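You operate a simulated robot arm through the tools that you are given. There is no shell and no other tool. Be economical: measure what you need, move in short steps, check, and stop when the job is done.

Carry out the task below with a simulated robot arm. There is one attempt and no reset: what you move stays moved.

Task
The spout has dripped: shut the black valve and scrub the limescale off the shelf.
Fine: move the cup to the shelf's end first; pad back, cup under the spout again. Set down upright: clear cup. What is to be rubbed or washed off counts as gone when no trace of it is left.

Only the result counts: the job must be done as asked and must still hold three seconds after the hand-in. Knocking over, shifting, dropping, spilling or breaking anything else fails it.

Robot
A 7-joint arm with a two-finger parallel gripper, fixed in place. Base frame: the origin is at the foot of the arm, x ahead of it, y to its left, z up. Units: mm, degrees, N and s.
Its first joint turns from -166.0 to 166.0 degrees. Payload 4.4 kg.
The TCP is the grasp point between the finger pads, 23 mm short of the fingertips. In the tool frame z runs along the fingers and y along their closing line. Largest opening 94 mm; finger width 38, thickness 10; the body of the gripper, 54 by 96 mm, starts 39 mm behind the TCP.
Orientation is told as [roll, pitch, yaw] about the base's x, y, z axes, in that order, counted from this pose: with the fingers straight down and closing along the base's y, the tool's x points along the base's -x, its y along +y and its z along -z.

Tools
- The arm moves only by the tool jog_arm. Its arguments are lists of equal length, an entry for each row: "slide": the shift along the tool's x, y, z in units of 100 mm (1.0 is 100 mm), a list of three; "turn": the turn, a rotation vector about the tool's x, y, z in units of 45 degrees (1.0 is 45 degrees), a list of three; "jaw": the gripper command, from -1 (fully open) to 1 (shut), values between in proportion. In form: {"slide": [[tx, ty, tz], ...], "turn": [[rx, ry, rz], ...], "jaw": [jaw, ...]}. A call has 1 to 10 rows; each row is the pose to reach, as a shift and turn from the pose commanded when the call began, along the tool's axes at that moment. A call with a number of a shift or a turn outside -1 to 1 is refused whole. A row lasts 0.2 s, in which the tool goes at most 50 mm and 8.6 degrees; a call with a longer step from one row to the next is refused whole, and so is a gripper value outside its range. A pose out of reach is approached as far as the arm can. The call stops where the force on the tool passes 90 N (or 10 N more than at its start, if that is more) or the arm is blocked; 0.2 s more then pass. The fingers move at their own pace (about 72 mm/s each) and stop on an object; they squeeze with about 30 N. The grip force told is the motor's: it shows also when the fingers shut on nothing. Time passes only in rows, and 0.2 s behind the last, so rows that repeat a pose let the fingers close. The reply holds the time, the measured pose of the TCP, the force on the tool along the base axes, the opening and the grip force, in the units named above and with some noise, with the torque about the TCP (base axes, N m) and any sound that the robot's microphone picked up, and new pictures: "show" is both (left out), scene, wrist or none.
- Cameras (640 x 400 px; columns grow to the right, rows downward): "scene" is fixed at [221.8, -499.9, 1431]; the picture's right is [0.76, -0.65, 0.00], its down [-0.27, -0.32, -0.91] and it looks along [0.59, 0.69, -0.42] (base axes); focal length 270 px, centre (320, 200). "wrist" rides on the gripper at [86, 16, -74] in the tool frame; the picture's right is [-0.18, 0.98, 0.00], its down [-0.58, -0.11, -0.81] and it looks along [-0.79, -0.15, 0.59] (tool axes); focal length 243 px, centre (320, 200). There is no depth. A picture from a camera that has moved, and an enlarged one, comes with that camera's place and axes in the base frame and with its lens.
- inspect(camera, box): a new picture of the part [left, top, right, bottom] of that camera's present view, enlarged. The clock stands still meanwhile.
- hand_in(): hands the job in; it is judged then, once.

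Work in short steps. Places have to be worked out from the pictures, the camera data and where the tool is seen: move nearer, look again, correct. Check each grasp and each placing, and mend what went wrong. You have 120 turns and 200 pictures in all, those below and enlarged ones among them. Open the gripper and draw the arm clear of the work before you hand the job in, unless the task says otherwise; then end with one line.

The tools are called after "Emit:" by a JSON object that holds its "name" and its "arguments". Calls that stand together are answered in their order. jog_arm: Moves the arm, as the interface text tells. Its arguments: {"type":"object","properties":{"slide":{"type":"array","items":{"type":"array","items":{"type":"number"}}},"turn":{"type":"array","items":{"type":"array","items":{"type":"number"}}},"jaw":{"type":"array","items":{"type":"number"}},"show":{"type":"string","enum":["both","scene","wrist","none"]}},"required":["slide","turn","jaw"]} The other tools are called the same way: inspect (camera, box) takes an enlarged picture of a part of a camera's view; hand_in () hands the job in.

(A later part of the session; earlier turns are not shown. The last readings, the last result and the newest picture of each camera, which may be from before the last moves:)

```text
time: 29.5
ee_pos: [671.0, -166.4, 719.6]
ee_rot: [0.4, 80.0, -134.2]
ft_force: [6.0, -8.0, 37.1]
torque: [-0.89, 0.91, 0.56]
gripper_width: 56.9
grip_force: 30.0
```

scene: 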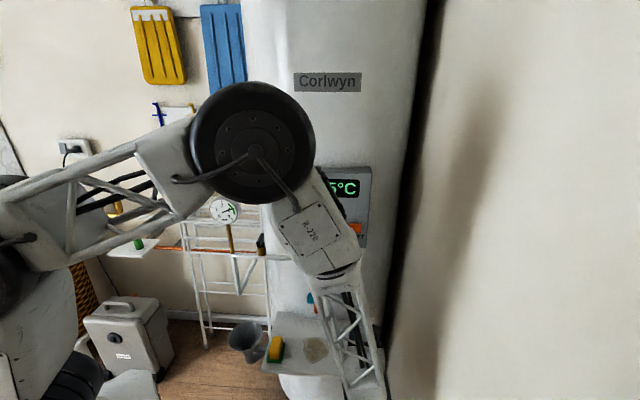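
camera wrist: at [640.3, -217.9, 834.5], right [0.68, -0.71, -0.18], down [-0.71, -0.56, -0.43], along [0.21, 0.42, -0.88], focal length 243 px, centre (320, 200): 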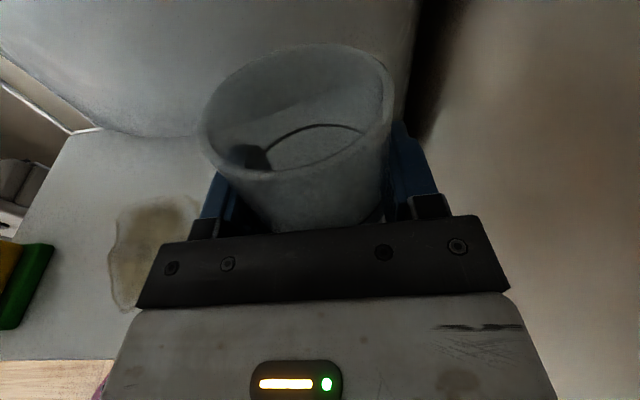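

Contact with the shelf (37 N up). I ease up a millimetre and open slowly.

Emit:
{"name": "jog_arm", "arguments": {"slide": [[0.01, 0, 0], [0.015, 0, 0], [0.015, 0, 0], [0.015, 0, 0], [0.015, 0, 0]], "turn": [[0, 0, 0], [0, 0, 0], [0, 0, 0], [0, 0, 0], [0, 0, 0]], "jaw": [1, 1, 0, -0.6, -1], "show": "wrist"}}

```text
time: 30.7
ee_pos: [671.1, -164.7, 718.8]
ee_rot: [-0.1, 80.0, -134.9]
ft_force: [10.7, -13.6, 32.4]
torque: [-1.88, 0.76, 0.92]
gripper_width: 93.9
grip_force: 0.1
camera wrist: at [640.3, -218.3, 817.1], right [0.68, -0.71, -0.18], down [-0.71, -0.56, -0.43], along [0.21, 0.42, -0.88], focal length 243 px, centre (320, 200)
```

wrist: 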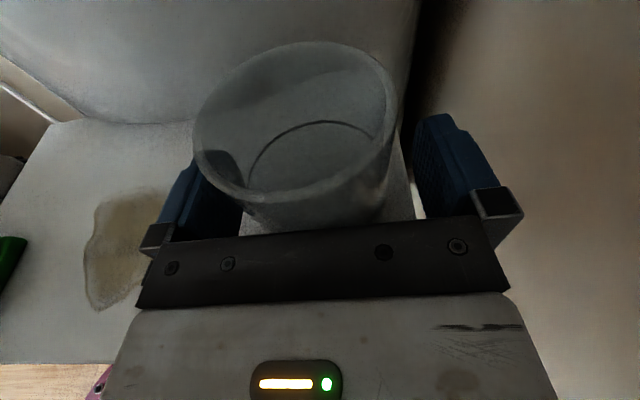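

The gripper is open yet 32 N remains, so some part of the hand is touching something (contact seems ~56 mm behind the TCP). I raise a few mm and check.

Emit:
{"name": "jog_arm", "arguments": {"slide": [[0.03, 0, 0], [0.06, 0, 0], [0.06, 0, 0]], "turn": [[0, 0, 0], [0, 0, 0], [0, 0, 0]], "jaw": [-1, -1, -1], "show": "wrist"}}

Emit:
{"name": "inspect", "arguments": {"camera": "scene", "box": [250, 270, 410, 400]}}

```text
time: 31.5
ee_pos: [670.2, -163.2, 724.9]
ee_rot: [-0.7, 79.9, -135.5]
ft_force: [-0.8, -0.6, -0.1]
torque: [0.02, 0.01, 0.01]
gripper_width: 94.0
grip_force: 0.0
camera wrist: at [640.9, -217.4, 822.2], right [0.68, -0.71, -0.18], down [-0.71, -0.56, -0.43], along [0.21, 0.42, -0.88], focal length 243 px, centre (320, 200)
```

wrist: 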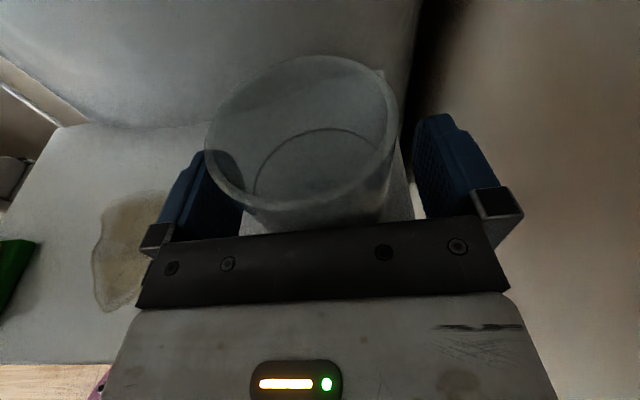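

```text
3.08 times, centred on (330, 335) of scene
camera zoom: at [221.8, -499.9, 1431.0], right [0.76, -0.65, 0.0], down [-0.27, -0.32, -0.91], along [0.59, 0.69, -0.42], focal length 829 px, centre (289, -215)
```

zoom: 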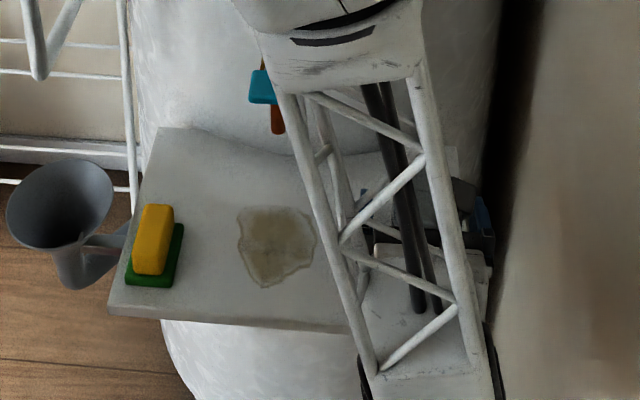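

Force is gone and the cup stands freely. I withdraw straight back along the shelf normal, keeping height.

Emit:
{"name": "jog_arm", "arguments": {"slide": [[-0.03, 0, -0.2], [-0.07, 0, -0.4], [-0.1, 0, -0.65], [-0.16, 0, -0.98]], "turn": [[0, 0, 0], [0, 0, 0], [0, 0, 0], [0, 0, 0]], "jaw": [-1, -1, -1, -1], "show": "wrist"}}

```text
time: 32.5
ee_pos: [601.9, -234.7, 726.2]
ee_rot: [-0.5, 79.9, -135.1]
ft_force: [0.2, 0.8, 0.5]
torque: [0.0, 0.02, 0.0]
gripper_width: 93.9
grip_force: 0.1
camera wrist: at [572.1, -288.5, 823.2], right [0.68, -0.71, -0.18], down [-0.71, -0.56, -0.43], along [0.21, 0.42, -0.88], focal length 243 px, centre (320, 200)
```

wrist: 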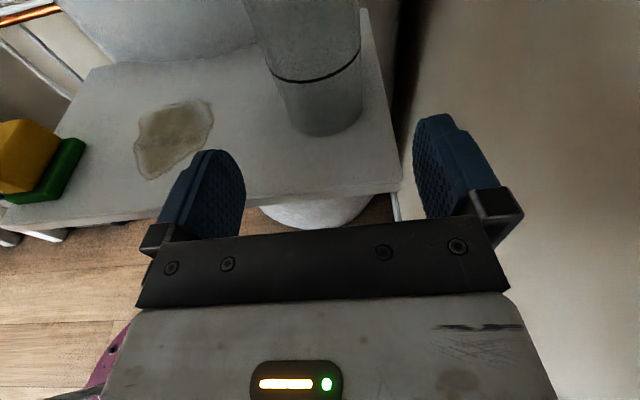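

The cup stands upright near the shelf's end. The spout/lever overhang the stain, so I'll hold the pad with the tool leaning toward me, camera below: back off, rise left, then roll the tool back 180°.

Emit:
{"name": "jog_arm", "arguments": {"slide": [[0.1, -0.1, -0.25], [0.2, -0.25, -0.45], [0.29, -0.4, -0.66]], "turn": [[0, 0, 0], [0, 0, 0], [0, 0, 0]], "jaw": [-1, -1, -1], "show": "none"}}

Emit:
{"name": "jog_arm", "arguments": {"slide": [[0.3, -0.28, -0.05], [0.6, -0.56, -0.1], [0.886, -0.85, -0.157]], "turn": [[0, 0, 0], [0, 0, 0], [0, 0, 0]], "jaw": [-1, -1, -1], "show": "none"}}

Emit:
{"name": "jog_arm", "arguments": {"slide": [[0.05, -0.2, 0], [0.1, -0.4, 0], [0.2, -0.6, 0], [0.3, -0.8, 0], [0.3, -0.8, 0], [0.3, -0.8, 0]], "turn": [[0, 0, -0.16], [0, 0, -0.33], [0, 0, -0.5], [0, 0, -0.67], [0, 0, -0.84], [0, 0, -1]], "jaw": [-1, -1, -1, -1, -1, -1], "show": "scene"}}

```text
time: 33.3
ee_pos: [530.0, -250.7, 767.5]
ee_rot: [-0.4, 80.1, -135.2]
ft_force: [0.2, -0.4, -1.1]
torque: [-0.02, 0.0, -0.01]
gripper_width: 94.1
grip_force: 0.0
```

```text
time: 34.1
ee_pos: [469.5, -188.6, 857.3]
ee_rot: [-0.6, 79.9, -135.3]
ft_force: [0.2, -0.1, -0.7]
torque: [-0.03, 0.01, 0.03]
gripper_width: 94.2
grip_force: 0.0
```

```text
time: 35.5
ee_pos: [416.9, -129.7, 885.1]
ee_rot: [75.9, 44.3, -54.8]
ft_force: [0.4, -0.8, 0.1]
torque: [-0.02, 0.0, 0.04]
gripper_width: 94.0
grip_force: 0.1
```

scene: 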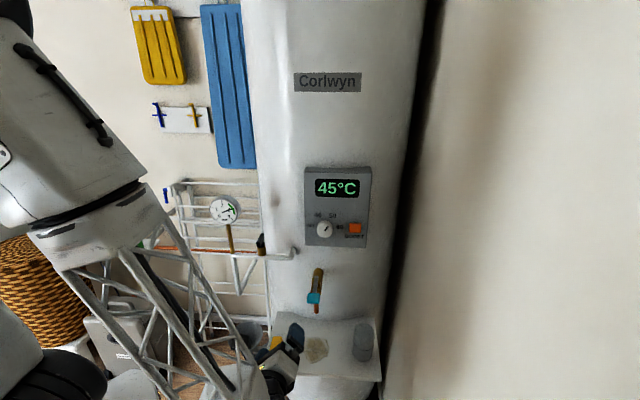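

Clear of everything. I finish the roll.

Emit:
{"name": "jog_arm", "arguments": {"slide": [[0, 0, 0], [0, 0, 0], [0, 0, 0], [0, 0, 0], [0, 0, 0], [0, 0, 0]], "turn": [[0, 0, -0.16], [0, 0, -0.33], [0, 0, -0.5], [0, 0, -0.67], [0, 0, -0.84], [0, 0, -1]], "jaw": [-1, -1, -1, -1, -1, -1], "show": "none"}}

Emit:
{"name": "jog_arm", "arguments": {"slide": [[0, 0, 0], [0, 0, 0], [0, 0, 0], [0, 0, 0], [0, 0, 0], [0, 0, 0]], "turn": [[0, 0, -0.16], [0, 0, -0.33], [0, 0, -0.5], [0, 0, -0.67], [0, 0, -0.84], [0, 0, -1]], "jaw": [-1, -1, -1, -1, -1, -1], "show": "none"}}

Emit:
{"name": "jog_arm", "arguments": {"slide": [[0, 0, 0], [0, 0, 0], [0, 0, 0], [0, 0, 0], [0, 0, 0], [0, 0, 0]], "turn": [[0, 0, -0.16], [0, 0, -0.33], [0, 0, -0.5], [0, 0, -0.67], [0, 0, -0.84], [0, 0, -1]], "jaw": [-1, -1, -1, -1, -1, -0.32], "show": "none"}}

Emit:
{"name": "jog_arm", "arguments": {"slide": [[0, 0, 0], [0, 0, 0], [0, 0, 0], [0, 0, 0], [0, 0, 0]], "turn": [[0, 0.18, 0], [0, 0.36, 0], [0, 0.54, 0], [0, 0.72, 0], [0, 0.89, 0]], "jaw": [-0.32, -0.32, -0.32, -0.32, -0.32], "show": "both"}}

```text
time: 37.1
ee_pos: [421.6, -92.4, 846.1]
ee_rot: [79.7, 6.0, -40.1]
ft_force: [-0.4, 0.0, 0.5]
torque: [0.01, 0.01, -0.01]
gripper_width: 93.9
grip_force: 0.2
stopped in row 6: the arm was blocked; the commanded pose is now the measured one
```

```text
time: 38.5
ee_pos: [419.7, -91.3, 841.5]
ee_rot: [77.1, -37.6, -30.9]
ft_force: [-0.4, -0.6, 0.4]
torque: [0.06, -0.01, 0.0]
gripper_width: 94.1
grip_force: 0.0
```

```text
time: 39.9
ee_pos: [421.0, -91.3, 843.7]
ee_rot: [32.6, -77.8, 18.1]
ft_force: [-0.5, -0.4, -0.3]
torque: [0.01, 0.0, -0.01]
gripper_width: 61.9
grip_force: 0.0
```

```text
time: 41.1
ee_pos: [421.5, -93.7, 845.9]
ee_rot: [7.6, -39.3, 44.7]
ft_force: [0.2, -0.1, -0.4]
torque: [-0.03, -0.03, -0.01]
gripper_width: 62.0
grip_force: 0.0
camera wrist: at [333.9, -171.8, 850.2], right [-0.64, 0.73, 0.22], down [0.12, -0.19, 0.98], along [0.76, 0.65, 0.03], focal length 243 px, centre (320, 200)
```

scene: 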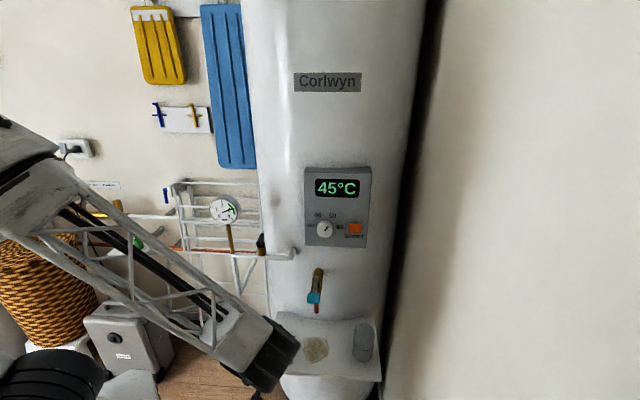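
wrist: 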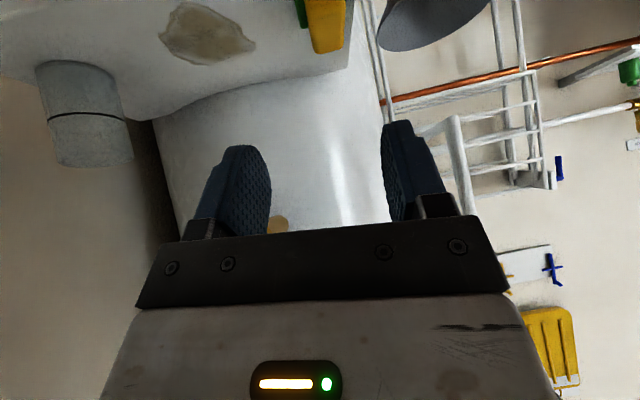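

A joint limit nudged the pose (roll 7.6° off) but nothing was touched. I correct the roll and move above the pad for a good look.

Emit:
{"name": "jog_arm", "arguments": {"slide": [[0.05, 0.06, 0.16], [0.1, 0.12, 0.32], [0.13, 0.18, 0.49], [0.156, 0.24, 0.653]], "turn": [[0.04, 0, 0], [0.08, 0, 0], [0.12, 0, 0], [0.169, 0, 0]], "jaw": [-0.32, -0.32, -0.32, -0.32], "show": "wrist"}}

Emit:
{"name": "inspect", "arguments": {"camera": "scene", "box": [220, 290, 400, 400]}}

```text
time: 42.1
ee_pos: [416.4, -52.0, 788.6]
ee_rot: [0.1, -39.5, 44.7]
ft_force: [0.8, 0.5, -0.1]
torque: [-0.03, 0.0, -0.01]
gripper_width: 62.0
grip_force: 0.0
camera wrist: at [323.3, -122.0, 791.0], right [-0.59, 0.8, 0.12], down [0.03, -0.12, 0.99], along [0.81, 0.59, 0.05], focal length 243 px, centre (320, 200)
```

wrist: 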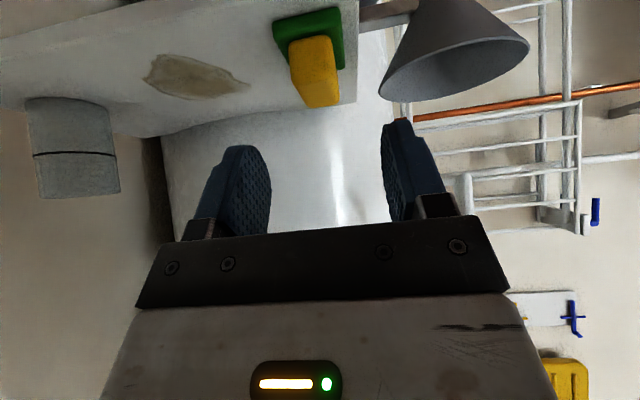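

```text
3.56 times, centred on (310, 345) of scene
camera zoom: at [221.8, -499.9, 1431.0], right [0.76, -0.65, 0.0], down [-0.27, -0.32, -0.91], along [0.59, 0.69, -0.42], focal length 958 px, centre (356, -316)
```

zoom: 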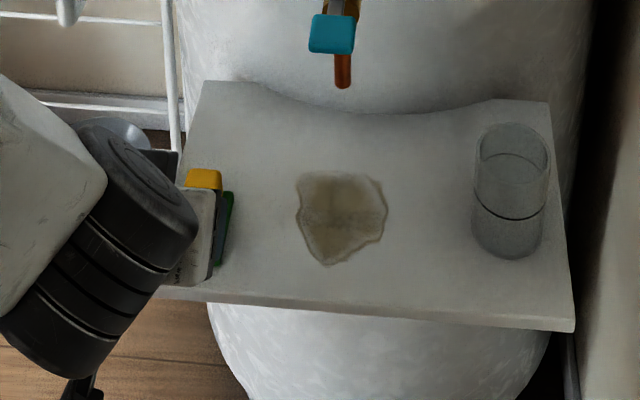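

Now I see the stain spans e1≈413–495, e2≈315–401. I zoom on the pad to place the grasp.

Emit:
{"name": "inspect", "arguments": {"camera": "wrist", "box": [230, 0, 430, 125]}}

```text
3.20 times, centred on (330, 62) of wrist
camera zoom: at [323.3, -122.0, 791.0], right [-0.59, 0.8, 0.12], down [0.03, -0.12, 0.99], along [0.81, 0.59, 0.05], focal length 776 px, centre (288, 640)
```

zoom: 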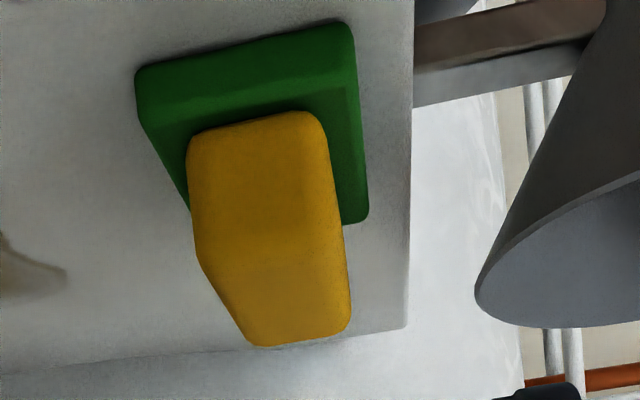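

Comparing views, the shelf top is nearer z≈680; the pad is a 49×58 mm green base with a 30 mm wide yellow block (z≈693–718) centred at e1≈336, e2≈332. I lean the tool to 50° and line up in front of it.

Emit:
{"name": "jog_arm", "arguments": {"slide": [[0, -0.03, 0.16], [0.011, -0.05, 0.328], [0.011, -0.05, 0.328]], "turn": [[0, -0.12, 0], [0, -0.233, 0], [0, -0.233, 0]], "jaw": [-0.32, -0.32, -0.32], "show": "wrist"}}

Emit:
{"name": "inspect", "arguments": {"camera": "scene", "box": [220, 290, 400, 400]}}

```text
time: 42.9
ee_pos: [434.5, -43.1, 763.0]
ee_rot: [0.0, -50.0, 44.7]
ft_force: [0.0, 0.0, 0.6]
torque: [-0.01, 0.05, 0.04]
gripper_width: 62.1
grip_force: 0.1
camera wrist: at [342.3, -111.5, 744.4], right [-0.61, 0.78, 0.14], down [-0.1, -0.25, 0.96], along [0.79, 0.57, 0.23], focal length 243 px, centre (320, 200)
```

wrist: 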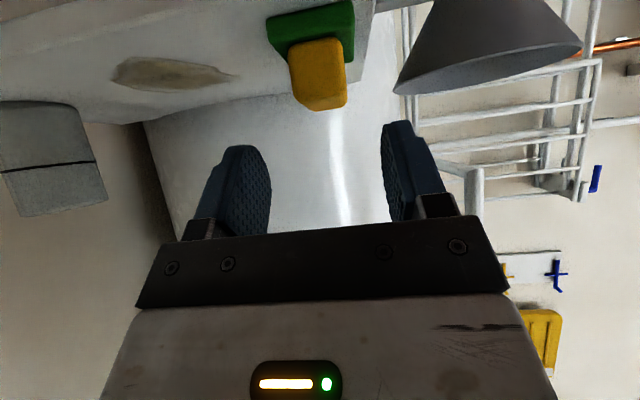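

```text
3.56 times, centred on (310, 345) of scene
camera zoom: at [221.8, -499.9, 1431.0], right [0.76, -0.65, 0.0], down [-0.27, -0.32, -0.91], along [0.59, 0.69, -0.42], focal length 958 px, centre (356, -316)
```

zoom: 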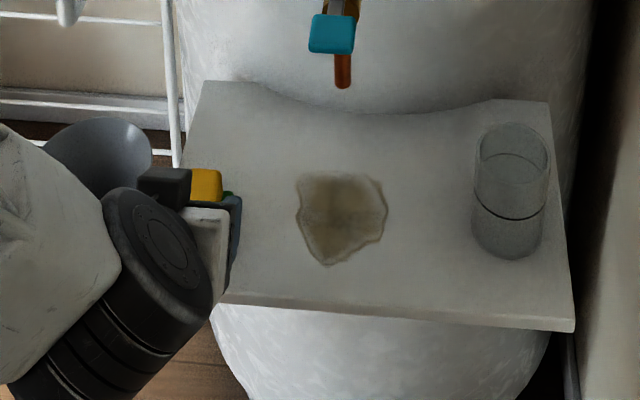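

Aligned with the pad. I advance 60 mm along the fingers so they straddle the yellow block, then look.

Emit:
{"name": "jog_arm", "arguments": {"slide": [[0, 0, 0.2], [0, 0, 0.4], [0, 0, 0.6], [0, 0, 0.6]], "turn": [[0, 0, 0], [0, 0, 0], [0, 0, 0], [0, 0, 0]], "jaw": [-0.32, -0.32, -0.32, -0.32], "show": "wrist"}}

Emit:
{"name": "inspect", "arguments": {"camera": "wrist", "box": [200, 80, 440, 230]}}

```text
time: 43.9
ee_pos: [466.2, -9.3, 724.5]
ee_rot: [0.1, -49.9, 44.6]
ft_force: [-1.2, 0.5, -0.1]
torque: [0.0, 0.01, -0.03]
gripper_width: 61.8
grip_force: 0.1
camera wrist: at [374.5, -78.0, 705.8], right [-0.61, 0.78, 0.14], down [-0.1, -0.25, 0.96], along [0.79, 0.57, 0.23], focal length 243 px, centre (320, 200)
```

wrist: 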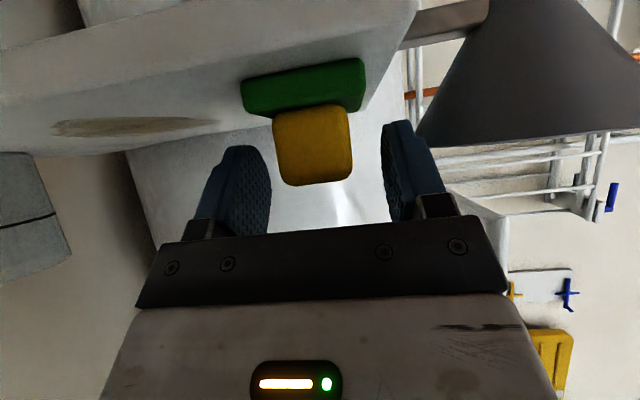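

```text
2.67 times, centred on (320, 155) of wrist
camera zoom: at [374.5, -78.0, 705.8], right [-0.61, 0.78, 0.14], down [-0.1, -0.25, 0.96], along [0.79, 0.57, 0.23], focal length 647 px, centre (320, 320)
```

zoom: 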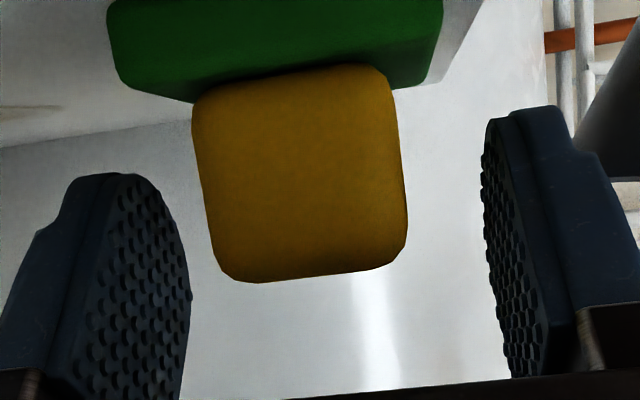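

The block (z≈693–721) is centred between the fingers. Closing on it.

Emit:
{"name": "jog_arm", "arguments": {"slide": [[0, 0, 0], [0, 0, 0], [0, 0, 0]], "turn": [[0, 0, 0], [0, 0, 0], [0, 0, 0]], "jaw": [1, 1, 1], "show": "wrist"}}

```text
time: 44.7
ee_pos: [466.9, -11.4, 724.1]
ee_rot: [0.2, -49.9, 44.8]
ft_force: [0.9, -0.1, 0.0]
torque: [-0.01, -0.02, 0.02]
gripper_width: 29.3
grip_force: 30.3
camera wrist: at [374.5, -78.1, 706.0], right [-0.61, 0.78, 0.14], down [-0.1, -0.25, 0.96], along [0.79, 0.57, 0.23], focal length 243 px, centre (320, 200)
```

wrist: 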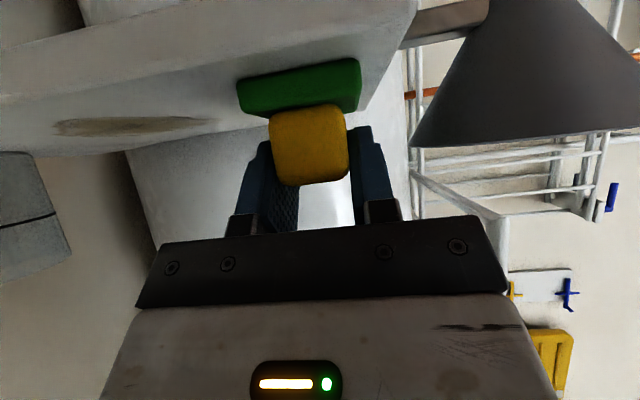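

Pad gripped (29 mm). I lift 15 mm and check that the whole pad comes along.

Emit:
{"name": "jog_arm", "arguments": {"slide": [[-0.06, 0, -0.05], [-0.115, 0, -0.097], [-0.115, -0.2, -0.097], [-0.115, -0.4, -0.097]], "turn": [[0, 0, 0], [0, 0, 0], [0, 0, 0], [0, 0, 0]], "jaw": [1, 1, 1, 1], "show": "both"}}

```text
time: 45.7
ee_pos: [494.2, -39.1, 739.6]
ee_rot: [0.1, -49.9, 44.6]
ft_force: [0.3, 0.2, -0.4]
torque: [0.0, 0.0, -0.02]
gripper_width: 29.3
grip_force: 30.2
camera wrist: at [402.3, -106.6, 721.2], right [-0.61, 0.78, 0.14], down [-0.1, -0.25, 0.96], along [0.79, 0.57, 0.23], focal length 243 px, centre (320, 200)
```

scene: 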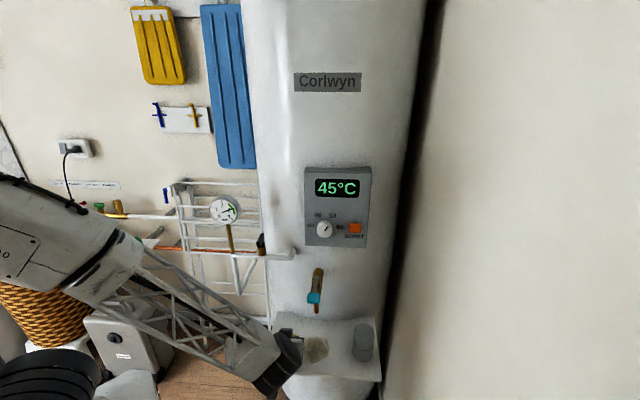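
wrist: 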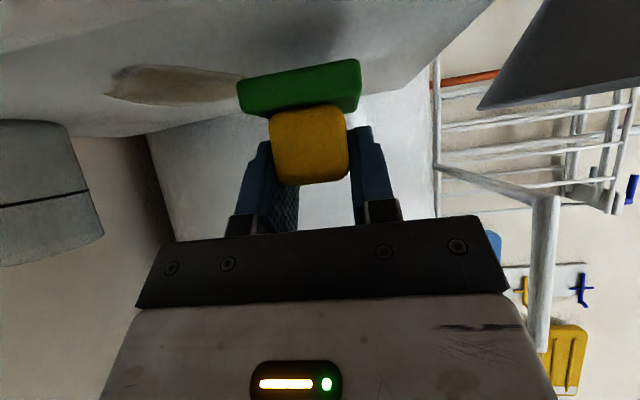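

The whole pad is held. I carry it to the stain's left edge and lower it to the shelf, watching force.

Emit:
{"name": "jog_arm", "arguments": {"slide": [[0.039, -0.35, -0.046], [0.115, -0.35, 0.018], [0.145, -0.35, 0.044], [0.158, -0.35, 0.054], [0.158, -0.35, 0.054]], "turn": [[0, 0, 0], [0, 0, 0], [0, 0, 0], [0, 0, 0], [0, 0, 0]], "jaw": [1, 1, 1, 1, 1], "show": "wrist"}}

```text
time: 46.9
ee_pos: [516.2, -66.7, 724.1]
ee_rot: [0.0, -50.0, 44.8]
ft_force: [-0.1, 0.7, -0.2]
torque: [-0.03, 0.0, 0.02]
gripper_width: 29.2
grip_force: 29.9
camera wrist: at [424.6, -136.2, 706.2], right [-0.61, 0.78, 0.14], down [-0.1, -0.25, 0.96], along [0.79, 0.57, 0.23], focal length 243 px, centre (320, 200)
```

wrist: 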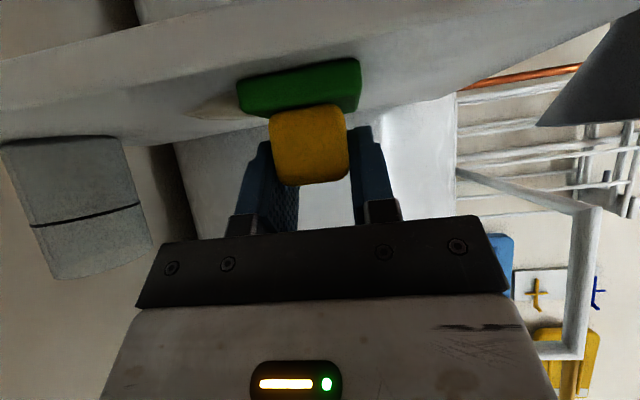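

No contact force yet. I press down about 2 mm.

Emit:
{"name": "jog_arm", "arguments": {"slide": [[0.008, 0, 0.006], [0.0153, 0, 0.0129], [0.0153, 0, 0.0129]], "turn": [[0, 0, 0], [0, 0, 0], [0, 0, 0]], "jaw": [1, 1, 1], "show": "none"}}

```text
time: 47.7
ee_pos: [516.9, -67.6, 722.8]
ee_rot: [-0.1, -50.0, 44.8]
ft_force: [3.5, 2.9, 27.4]
torque: [-0.03, 0.06, 0.02]
gripper_width: 29.5
grip_force: 30.0
```

27 N pressing; I ease slightly and sweep right across the front lane and back.

Emit:
{"name": "jog_arm", "arguments": {"slide": [[-0.004, -0.2, -0.003], [-0.004, -0.4, -0.003], [-0.004, -0.6, -0.003], [-0.004, -0.82, -0.003], [-0.03, -0.82, 0.033], [-0.06, -0.82, 0.069], [-0.06, -0.6, 0.069], [-0.06, -0.4, 0.069], [-0.06, -0.2, 0.069], [-0.06, 0, 0.069]], "turn": [[0, 0, 0], [0, 0, 0], [0, 0, 0], [0, 0, 0], [0, 0, 0], [0, 0, 0], [0, 0, 0], [0, 0, 0], [0, 0, 0], [0, 0, 0]], "jaw": [1, 1, 1, 1, 1, 1, 1, 1, 1, 1], "show": "both"}}

Emit:
{"name": "inspect", "arguments": {"camera": "scene", "box": [260, 290, 400, 390]}}

```text
time: 49.9
ee_pos: [520.3, -59.8, 721.1]
ee_rot: [0.0, -49.9, 44.8]
ft_force: [3.0, -2.7, 10.1]
torque: [-0.18, 0.01, 0.04]
gripper_width: 29.0
grip_force: 30.0
camera wrist: at [428.8, -128.1, 703.1], right [-0.61, 0.78, 0.14], down [-0.1, -0.25, 0.96], along [0.79, 0.57, 0.23], focal length 243 px, centre (320, 200)
```

scene: 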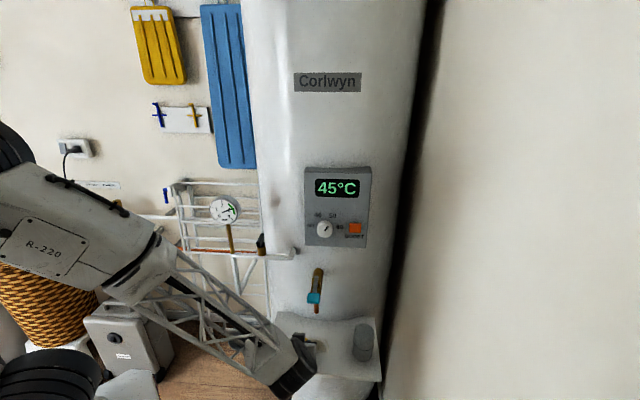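
wrist: 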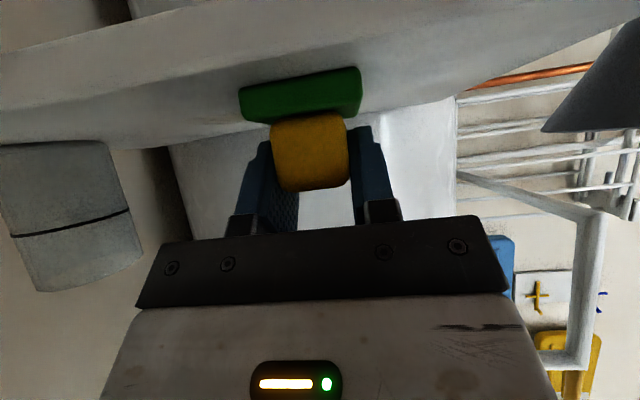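

```text
4.00 times, centred on (330, 340) of scene
camera zoom: at [221.8, -499.9, 1431.0], right [0.76, -0.65, 0.0], down [-0.27, -0.32, -0.91], along [0.59, 0.69, -0.42], focal length 1078 px, centre (280, -360)
```

zoom: 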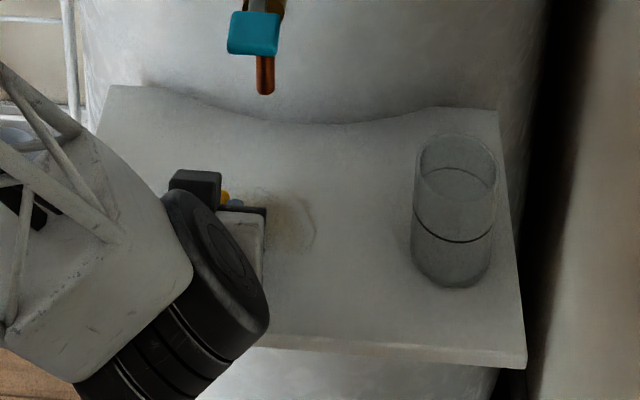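

The stain is fading and force is moderate (10 N). I do the middle lanes, further back.

Emit:
{"name": "jog_arm", "arguments": {"slide": [[-0.073, 0, 0.095], [-0.073, -0.22, 0.095], [-0.073, -0.44, 0.095], [-0.073, -0.66, 0.095], [-0.073, -0.86, 0.095], [-0.15, -0.86, 0.187], [-0.15, -0.64, 0.187], [-0.15, -0.42, 0.187], [-0.15, -0.2, 0.187], [-0.15, 0, 0.187]], "turn": [[0, 0, 0], [0, 0, 0], [0, 0, 0], [0, 0, 0], [0, 0, 0], [0, 0, 0], [0, 0, 0], [0, 0, 0], [0, 0, 0], [0, 0, 0]], "jaw": [1, 1, 1, 1, 1, 1, 1, 1, 1, 1], "show": "wrist"}}

Emit:
{"name": "inspect", "arguments": {"camera": "scene", "box": [260, 290, 400, 390]}}

```text
time: 52.1
ee_pos: [539.1, -44.0, 721.9]
ee_rot: [0.3, -49.8, 44.6]
ft_force: [-0.7, -0.5, 1.6]
torque: [-0.06, 0.04, 0.02]
gripper_width: 29.3
grip_force: 30.1
camera wrist: at [446.7, -111.5, 703.1], right [-0.61, 0.78, 0.14], down [-0.09, -0.25, 0.96], along [0.79, 0.57, 0.22], focal length 243 px, centre (320, 200)
```

wrist: 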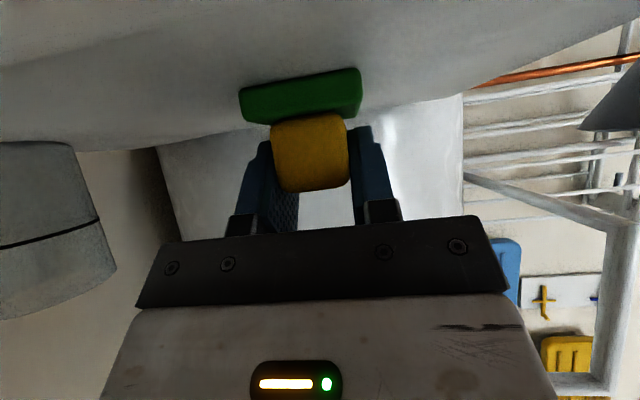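

```text
4.00 times, centred on (330, 340) of scene
camera zoom: at [221.8, -499.9, 1431.0], right [0.76, -0.65, 0.0], down [-0.27, -0.32, -0.91], along [0.59, 0.69, -0.42], focal length 1078 px, centre (280, -360)
```

zoom: 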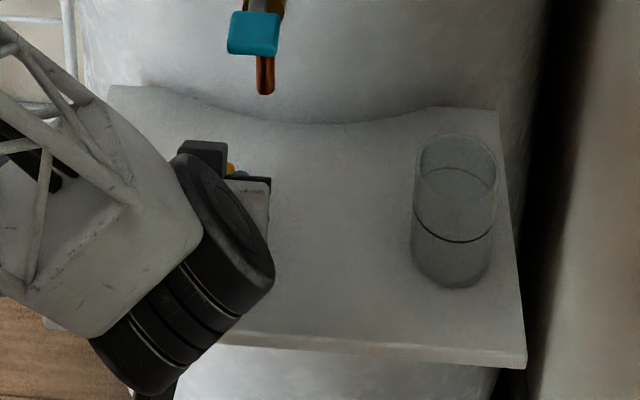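

The visible part looks clean. One more pass at the rear edge with a touch more pressure, extending slightly left and right.

Emit:
{"name": "jog_arm", "arguments": {"slide": [[0.009, 0.06, 0.0075], [-0.061, 0.06, 0.0915], [-0.061, -0.2, 0.0915], [-0.061, -0.45, 0.0915], [-0.061, -0.68, 0.0915], [-0.061, -0.88, 0.0915], [-0.02, -0.88, 0.045], [-0.02, -0.6, 0.045], [-0.02, -0.3, 0.045], [-0.02, 0.0, 0.045]], "turn": [[0, 0, 0], [0, 0, 0], [0, 0, 0], [0, 0, 0], [0, 0, 0], [0, 0, 0], [0, 0, 0], [0, 0, 0], [0, 0, 0], [0, 0, 0]], "jaw": [1, 1, 1, 1, 1, 1, 1, 1, 1, 1], "show": "none"}}

Emit:
{"name": "jog_arm", "arguments": {"slide": [[0.14, 0.06, -0.16], [0.275, 0.06, -0.31], [0.275, -0.2, -0.31], [0.275, -0.45, -0.31], [0.275, -0.7, -0.31], [0.275, -0.9, -0.31], [0.275, -0.7, -0.31], [0.2, -0.9, -0.35]], "turn": [[0, 0, 0], [0, 0, 0], [0, 0, 0], [0, 0, 0], [0, 0, 0], [0, 0, 0], [0, 0, 0], [0, 0, 0]], "jaw": [1, 1, 1, 1, 1, 1, 1, 1], "show": "wrist"}}

Emit:
{"name": "inspect", "arguments": {"camera": "scene", "box": [260, 290, 400, 390]}}

```text
time: 54.3
ee_pos: [541.3, -43.3, 720.9]
ee_rot: [0.1, -49.9, 44.6]
ft_force: [1.7, -1.8, 5.7]
torque: [-0.1, -0.06, 0.01]
gripper_width: 29.2
grip_force: 29.9
```

```text
time: 56.1
ee_pos: [574.7, -132.0, 725.8]
ee_rot: [0.0, -49.9, 44.6]
ft_force: [-0.4, 0.8, 0.0]
torque: [-0.01, 0.01, 0.0]
gripper_width: 29.2
grip_force: 29.5
camera wrist: at [482.8, -200.7, 708.4], right [-0.61, 0.78, 0.14], down [-0.09, -0.25, 0.96], along [0.79, 0.57, 0.22], focal length 243 px, centre (320, 200)
```

wrist: 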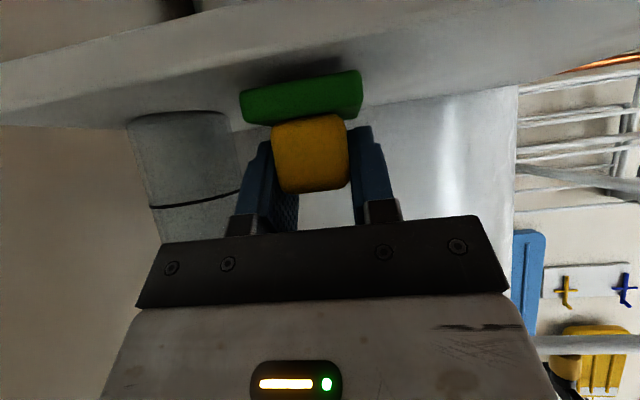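

```text
4.00 times, centred on (330, 340) of scene
camera zoom: at [221.8, -499.9, 1431.0], right [0.76, -0.65, 0.0], down [-0.27, -0.32, -0.91], along [0.59, 0.69, -0.42], focal length 1078 px, centre (280, -360)
```

zoom: 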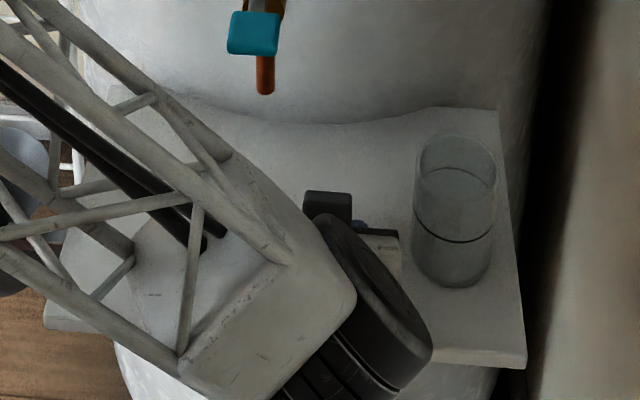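

I lift the pad and carry it back left over its original place, then check the shelf.

Emit:
{"name": "jog_arm", "arguments": {"slide": [[-0.08, 0, -0.06], [-0.15, 0.1, -0.12], [-0.19, 0.4, -0.09], [-0.2, 0.7, -0.06], [-0.21, 0.98, -0.05]], "turn": [[0, 0, 0], [0, 0, 0], [0, 0, 0], [0, 0, 0], [0, 0, 0]], "jaw": [1, 1, 1, 1, 1], "show": "none"}}

Emit:
{"name": "jog_arm", "arguments": {"slide": [[0, 0.2, 0], [0, 0.4, 0], [0, 0.6, 0]], "turn": [[0, 0, 0], [0, 0, 0], [0, 0, 0]], "jaw": [1, 1, 1], "show": "wrist"}}

Emit:
{"name": "inspect", "arguments": {"camera": "scene", "box": [270, 300, 380, 385]}}

```text
time: 57.3
ee_pos: [516.0, -55.8, 747.3]
ee_rot: [0.1, -49.8, 44.7]
ft_force: [-0.3, -0.3, -0.6]
torque: [0.01, -0.07, 0.0]
gripper_width: 29.3
grip_force: 29.8
```

```text
time: 58.1
ee_pos: [473.8, -13.5, 747.1]
ee_rot: [0.1, -49.9, 44.6]
ft_force: [-0.3, -0.9, -0.4]
torque: [-0.01, 0.0, 0.01]
gripper_width: 29.3
grip_force: 29.9
camera wrist: at [380.6, -82.2, 728.5], right [-0.61, 0.78, 0.14], down [-0.1, -0.25, 0.96], along [0.79, 0.57, 0.23], focal length 243 px, centre (320, 200)
```

wrist: 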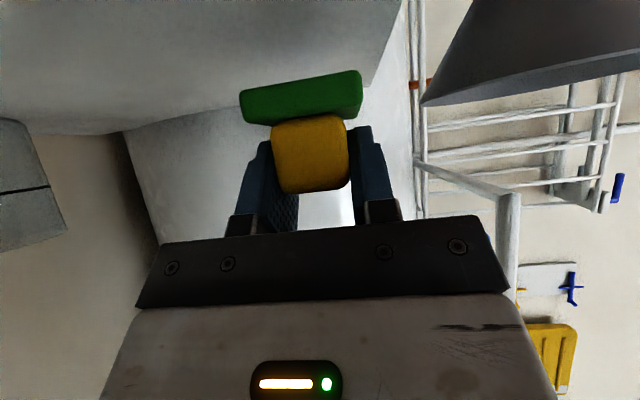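

```text
4.71 times, centred on (325, 342) of scene
camera zoom: at [221.8, -499.9, 1431.0], right [0.76, -0.65, 0.0], down [-0.27, -0.32, -0.91], along [0.59, 0.69, -0.42], focal length 1268 px, centre (296, -471)
```

zoom: 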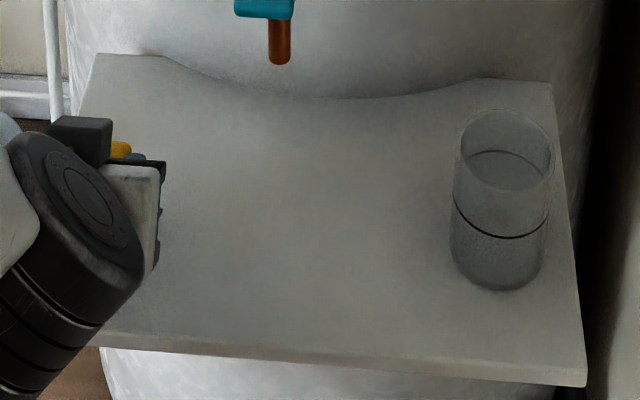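

The shelf looks clean; I zoom in to make sure no faint trace is left.

Emit:
{"name": "inspect", "arguments": {"camera": "scene", "box": [296, 318, 346, 368]}}

```text
8.00 times, centred on (321, 343) of scene
camera zoom: at [221.8, -499.9, 1431.0], right [0.76, -0.65, 0.0], down [-0.27, -0.32, -0.91], along [0.59, 0.69, -0.42], focal length 2156 px, centre (312, -944)
```

zoom: 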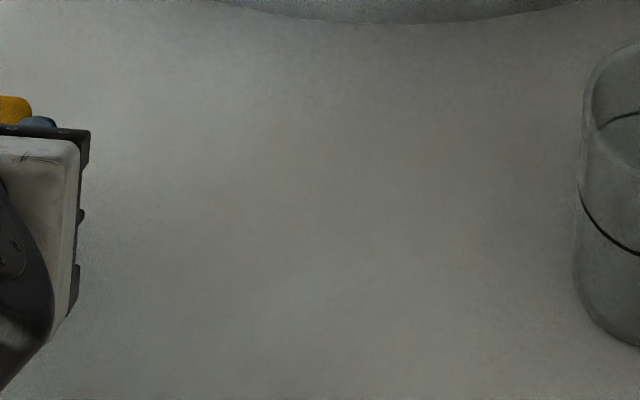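

A very faint warm tint might remain, so I do another full scrub round to be safe.

Emit:
{"name": "jog_arm", "arguments": {"slide": [[0.051, -0.35, -0.061], [0.051, -0.7, -0.061], [0.16, -0.7, 0.03], [0.23, -0.7, 0.089], [0.25, -0.7, 0.106], [0.254, -0.7, 0.109], [0.254, -0.85, 0.109], [0.254, -1.0, 0.109]], "turn": [[0, 0, 0], [0, 0, 0], [0, 0, 0], [0, 0, 0], [0, 0, 0], [0, 0, 0], [0, 0, 0], [0, 0, 0]], "jaw": [1, 1, 1, 1, 1, 1, 1, 1], "show": "none"}}

```text
time: 59.9
ee_pos: [537.9, -91.9, 719.8]
ee_rot: [-0.1, -49.9, 44.7]
ft_force: [-0.6, 0.2, 2.8]
torque: [0.0, -0.04, 0.0]
gripper_width: 29.2
grip_force: 30.5
```

Contact at z≈720. I press a bit more and sweep lanes front to back.

Emit:
{"name": "jog_arm", "arguments": {"slide": [[0.006, -0.25, 0.005], [0.006, -0.52, 0.005], [-0.058, -0.52, 0.082], [-0.058, -0.25, 0.082], [-0.058, 0.05, 0.082], [-0.058, 0.35, 0.082], [-0.122, 0.35, 0.158], [-0.122, 0.05, 0.158], [-0.122, -0.25, 0.158], [-0.122, -0.52, 0.158]], "turn": [[0, 0, 0], [0, 0, 0], [0, 0, 0], [0, 0, 0], [0, 0, 0], [0, 0, 0], [0, 0, 0], [0, 0, 0], [0, 0, 0], [0, 0, 0]], "jaw": [1, 1, 1, 1, 1, 1, 1, 1, 1, 1], "show": "none"}}

Emit:
{"name": "jog_arm", "arguments": {"slide": [[-0.064, 0, 0.077], [-0.064, 0.3, 0.077], [-0.064, 0.6, 0.077], [-0.064, 0.87, 0.077], [-0.12, 0.87, 0.145], [-0.12, 0.6, 0.145], [-0.12, 0.3, 0.145], [-0.12, 0.0, 0.145], [-0.09, 0.3, 0.105], [-0.09, 0.6, 0.105]], "turn": [[0, 0, 0], [0, 0, 0], [0, 0, 0], [0, 0, 0], [0, 0, 0], [0, 0, 0], [0, 0, 0], [0, 0, 0], [0, 0, 0], [0, 0, 0]], "jaw": [1, 1, 1, 1, 1, 1, 1, 1, 1, 1], "show": "wrist"}}

```text
time: 62.1
ee_pos: [588.6, -110.4, 720.0]
ee_rot: [0.0, -50.0, 44.8]
ft_force: [-12.9, 13.5, 51.3]
torque: [0.53, 0.22, 0.08]
gripper_width: 29.2
grip_force: 29.8
```

```text
time: 63.8
ee_pos: [586.6, -83.2, 720.0]
ee_rot: [-0.1, -49.9, 44.8]
ft_force: [-2.3, 0.9, 14.0]
torque: [0.07, -0.02, 0.01]
gripper_width: 29.0
grip_force: 29.8
stopped in row 8: the force on the tool passed its limit at 92 N (the readings are from after the stop); the commanded pose is now the measured one
camera wrist: at [494.8, -152.1, 701.8], right [-0.61, 0.78, 0.14], down [-0.1, -0.25, 0.96], along [0.79, 0.57, 0.23], focal length 243 px, centre (320, 200)
```

wrist: 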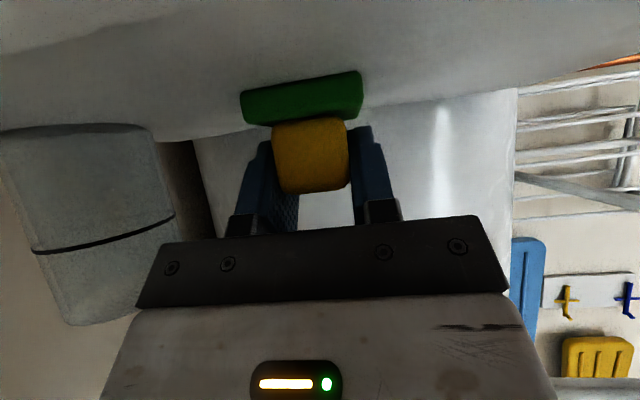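

Scrubbed thoroughly. I lift and carry the pad back to above its original spot.

Emit:
{"name": "jog_arm", "arguments": {"slide": [[-0.1, 0, -0.08], [-0.19, 0.1, -0.16], [-0.08, 0.35, -0.29], [0.03, 0.6, -0.42], [0.03, 0.9, -0.42]], "turn": [[0, 0, 0], [0, 0, 0], [0, 0, 0], [0, 0, 0], [0, 0, 0]], "jaw": [1, 1, 1, 1, 1], "show": "none"}}

Emit:
{"name": "jog_arm", "arguments": {"slide": [[0, 0.2, 0], [0, 0.45, 0], [0, 0.45, 0]], "turn": [[0, 0, 0], [0, 0, 0], [0, 0, 0]], "jaw": [1, 1, 1], "show": "wrist"}}

Emit:
{"name": "inspect", "arguments": {"camera": "scene", "box": [270, 310, 370, 375]}}

```text
time: 65.0
ee_pos: [498.2, -42.2, 745.2]
ee_rot: [0.0, -50.1, 44.6]
ft_force: [0.3, -0.4, -0.7]
torque: [0.01, -0.02, 0.03]
gripper_width: 29.2
grip_force: 30.3
```

```text
time: 65.8
ee_pos: [465.4, -9.5, 743.4]
ee_rot: [0.0, -50.1, 44.7]
ft_force: [0.0, -0.9, 0.1]
torque: [-0.02, -0.01, -0.01]
gripper_width: 29.5
grip_force: 30.2
camera wrist: at [375.0, -78.7, 724.6], right [-0.61, 0.78, 0.14], down [-0.1, -0.25, 0.96], along [0.79, 0.57, 0.23], focal length 243 px, centre (320, 200)
```

wrist: 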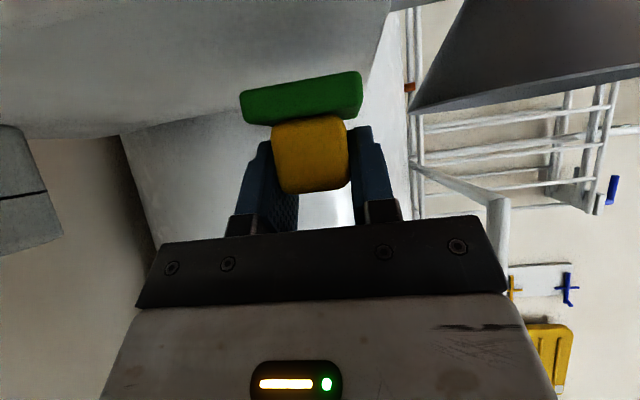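

```text
6.15 times, centred on (320, 342) of scene
camera zoom: at [221.8, -499.9, 1431.0], right [0.76, -0.65, 0.0], down [-0.27, -0.32, -0.91], along [0.59, 0.69, -0.42], focal length 1659 px, centre (320, -677)
```

zoom: 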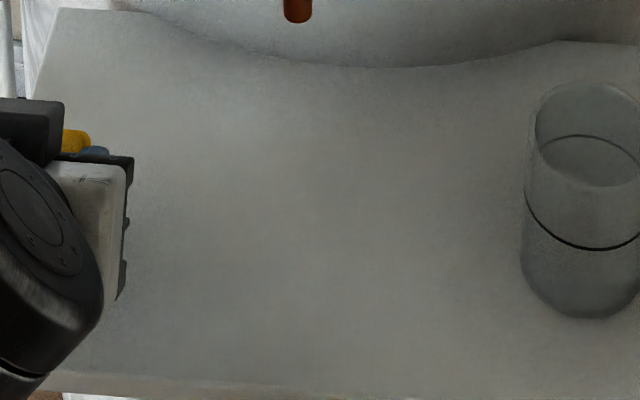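

Shelf is spotless. Now lower the pad onto its original place.

Emit:
{"name": "jog_arm", "arguments": {"slide": [[0.08, -0.02, 0.067], [0.14, -0.02, 0.118], [0.158, -0.02, 0.133], [0.17, -0.02, 0.143], [0.17, -0.02, 0.143]], "turn": [[0, 0, 0], [0, 0, 0], [0, 0, 0], [0, 0, 0], [0, 0, 0]], "jaw": [1, 1, 1, 1, 1], "show": "none"}}

```text
time: 67.0
ee_pos: [468.0, -12.2, 722.6]
ee_rot: [0.0, -50.0, 44.8]
ft_force: [0.1, 0.3, 0.5]
torque: [0.01, 0.01, 0.03]
gripper_width: 29.1
grip_force: 30.0
```

Not yet in contact; down in small steps of ~1 mm.

Emit:
{"name": "jog_arm", "arguments": {"slide": [[0.0077, 0, 0.0064], [0.0153, 0, 0.0129], [0.0153, 0, 0.0129]], "turn": [[0, 0, 0], [0, 0, 0], [0, 0, 0]], "jaw": [1, 1, 1], "show": "none"}}

```text
time: 67.8
ee_pos: [469.1, -12.7, 721.6]
ee_rot: [-0.1, -50.0, 44.9]
ft_force: [0.3, 1.3, 15.2]
torque: [0.34, -0.3, 0.06]
gripper_width: 29.2
grip_force: 30.2
```

Pad is on the shelf (15 N). Release to 62 mm and withdraw along the fingers.

Emit:
{"name": "jog_arm", "arguments": {"slide": [[0, 0, 0], [0, 0, 0], [0, 0, 0], [0, 0, -0.2], [0, 0, -0.45], [0, 0, -0.7], [0, 0, -0.9]], "turn": [[0, 0, 0], [0, 0, 0], [0, 0, 0], [0, 0, 0], [0, 0, 0], [0, 0, 0], [0, 0, 0]], "jaw": [0.1, -0.32, -0.32, -0.32, -0.32, -0.32, -0.32], "show": "both"}}

```text
time: 69.4
ee_pos: [418.4, -61.2, 777.5]
ee_rot: [0.0, -50.1, 44.7]
ft_force: [0.2, -0.3, -0.1]
torque: [-0.02, 0.02, 0.01]
gripper_width: 62.0
grip_force: 0.1
camera wrist: at [326.5, -129.7, 760.2], right [-0.61, 0.78, 0.14], down [-0.1, -0.25, 0.96], along [0.79, 0.57, 0.23], focal length 243 px, centre (320, 200)
```

scene: 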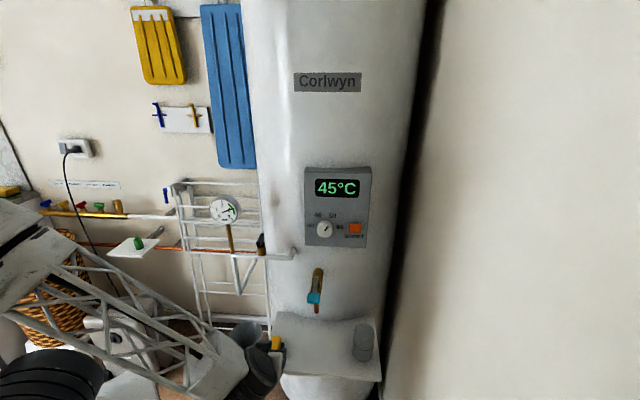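
wrist: 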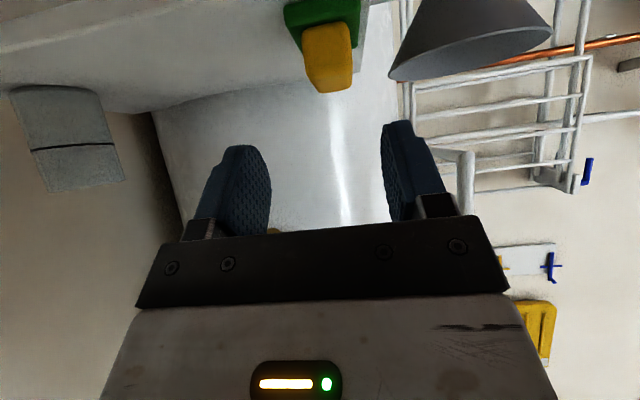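

Pad is back. To pick up the cup I repeat the earlier proven route: rise to the clear spot, roll the camera to the top.

Emit:
{"name": "jog_arm", "arguments": {"slide": [[-0.3, 0, -0.25], [-0.58, 0, -0.49], [-0.8, 0, -0.67], [-0.958, 0, -0.804]], "turn": [[0, 0, 0], [0, 0, 0], [0, 0, 0], [0, 0, 0]], "jaw": [-0.32, -0.32, -0.32, -0.32], "show": "none"}}

Emit:
{"name": "jog_arm", "arguments": {"slide": [[-0.25, 0.2, -0.2], [-0.5, 0.4, -0.4], [-0.75, 0.6, -0.6], [-0.958, 0.8, -0.77]], "turn": [[0, -0.14, 0], [0, -0.28, 0], [0, -0.42, 0], [0, -0.556, 0]], "jaw": [-0.32, -0.32, -0.32, -0.32], "show": "scene"}}

```text
time: 70.4
ee_pos: [419.2, -60.6, 903.6]
ee_rot: [0.0, -50.0, 44.6]
ft_force: [-0.7, -0.2, -0.7]
torque: [-0.01, -0.03, 0.01]
gripper_width: 62.0
grip_force: 0.0
```

```text
time: 71.4
ee_pos: [365.1, -3.1, 1024.7]
ee_rot: [-0.1, -75.0, 44.9]
ft_force: [-0.4, -0.2, 0.2]
torque: [-0.02, -0.01, -0.01]
gripper_width: 62.0
grip_force: 0.0
```

scene: 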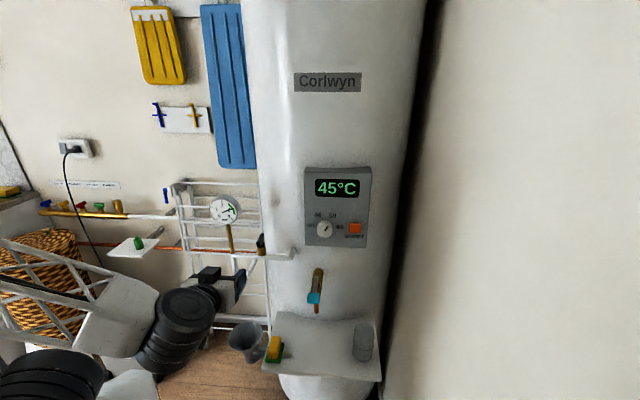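

Clear. Roll +180° in four steps.

Emit:
{"name": "jog_arm", "arguments": {"slide": [[0, 0, 0.1], [0, 0, 0.2], [0, 0, 0.3], [0, 0, 0.3], [0, 0, 0.3], [0, 0, 0.3]], "turn": [[0, 0, 0.16], [0, 0, 0.33], [0, 0, 0.5], [0, 0, 0.67], [0, 0, 0.84], [0, 0, 1.0]], "jaw": [-1, -1, -1, -1, -1, -1], "show": "none"}}

Emit:
{"name": "jog_arm", "arguments": {"slide": [[0, 0, 0], [0, 0, 0], [0, 0, 0], [0, 0, 0], [0, 0, 0], [0, 0, 0]], "turn": [[0, 0, 0.16], [0, 0, 0.33], [0, 0, 0.5], [0, 0, 0.67], [0, 0, 0.84], [0, 0, 1.0]], "jaw": [-1, -1, -1, -1, -1, -1], "show": "none"}}

Emit:
{"name": "jog_arm", "arguments": {"slide": [[0, 0, 0], [0, 0, 0], [0, 0, 0], [0, 0, 0], [0, 0, 0], [0, 0, 0]], "turn": [[0, 0, 0.16], [0, 0, 0.33], [0, 0, 0.5], [0, 0, 0.67], [0, 0, 0.84], [0, 0, 1.0]], "jaw": [-1, -1, -1, -1, -1, -1], "show": "none"}}

Emit:
{"name": "jog_arm", "arguments": {"slide": [[0, 0, 0], [0, 0, 0], [0, 0, 0], [0, 0, 0], [0, 0, 0], [0, 0, 0]], "turn": [[0, 0, 0.16], [0, 0, 0.33], [0, 0, 0.5], [0, 0, 0.67], [0, 0, 0.84], [0, 0, 1.0]], "jaw": [-1, -1, -1, -1, -1, -1], "show": "wrist"}}

```text
time: 72.8
ee_pos: [386.0, 16.8, 1018.9]
ee_rot: [69.3, -43.0, -30.8]
ft_force: [-0.9, -0.6, 0.3]
torque: [0.0, 0.02, 0.01]
gripper_width: 93.9
grip_force: 0.0
```

```text
time: 74.2
ee_pos: [384.0, 18.0, 1019.1]
ee_rot: [75.0, 0.0, -45.3]
ft_force: [0.2, 0.1, -0.4]
torque: [-0.02, -0.03, 0.0]
gripper_width: 94.0
grip_force: 0.2
```

```text
time: 75.6
ee_pos: [385.1, 16.4, 1018.4]
ee_rot: [69.1, 43.3, -59.9]
ft_force: [0.0, 0.4, 0.9]
torque: [0.0, 0.03, -0.03]
gripper_width: 94.0
grip_force: 0.1
```

```text
time: 77.0
ee_pos: [385.8, 17.1, 1018.5]
ee_rot: [-0.2, 75.0, -135.7]
ft_force: [0.5, 0.3, -0.1]
torque: [0.01, 0.01, 0.0]
gripper_width: 93.9
grip_force: 0.1
camera wrist: at [360.8, -29.7, 1120.7], right [0.66, -0.73, -0.18], down [-0.74, -0.58, -0.35], along [0.16, 0.36, -0.92], focal length 243 px, centre (320, 200)
```

wrist: 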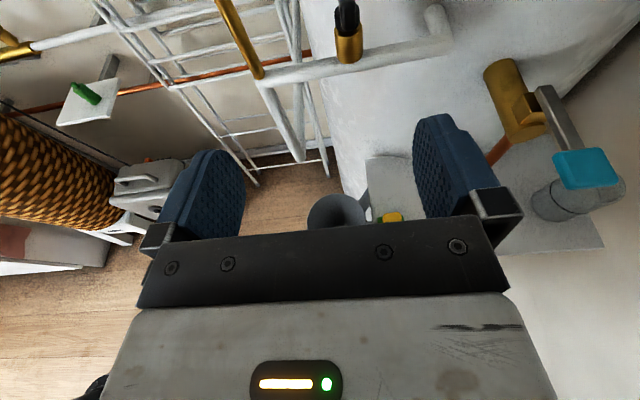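

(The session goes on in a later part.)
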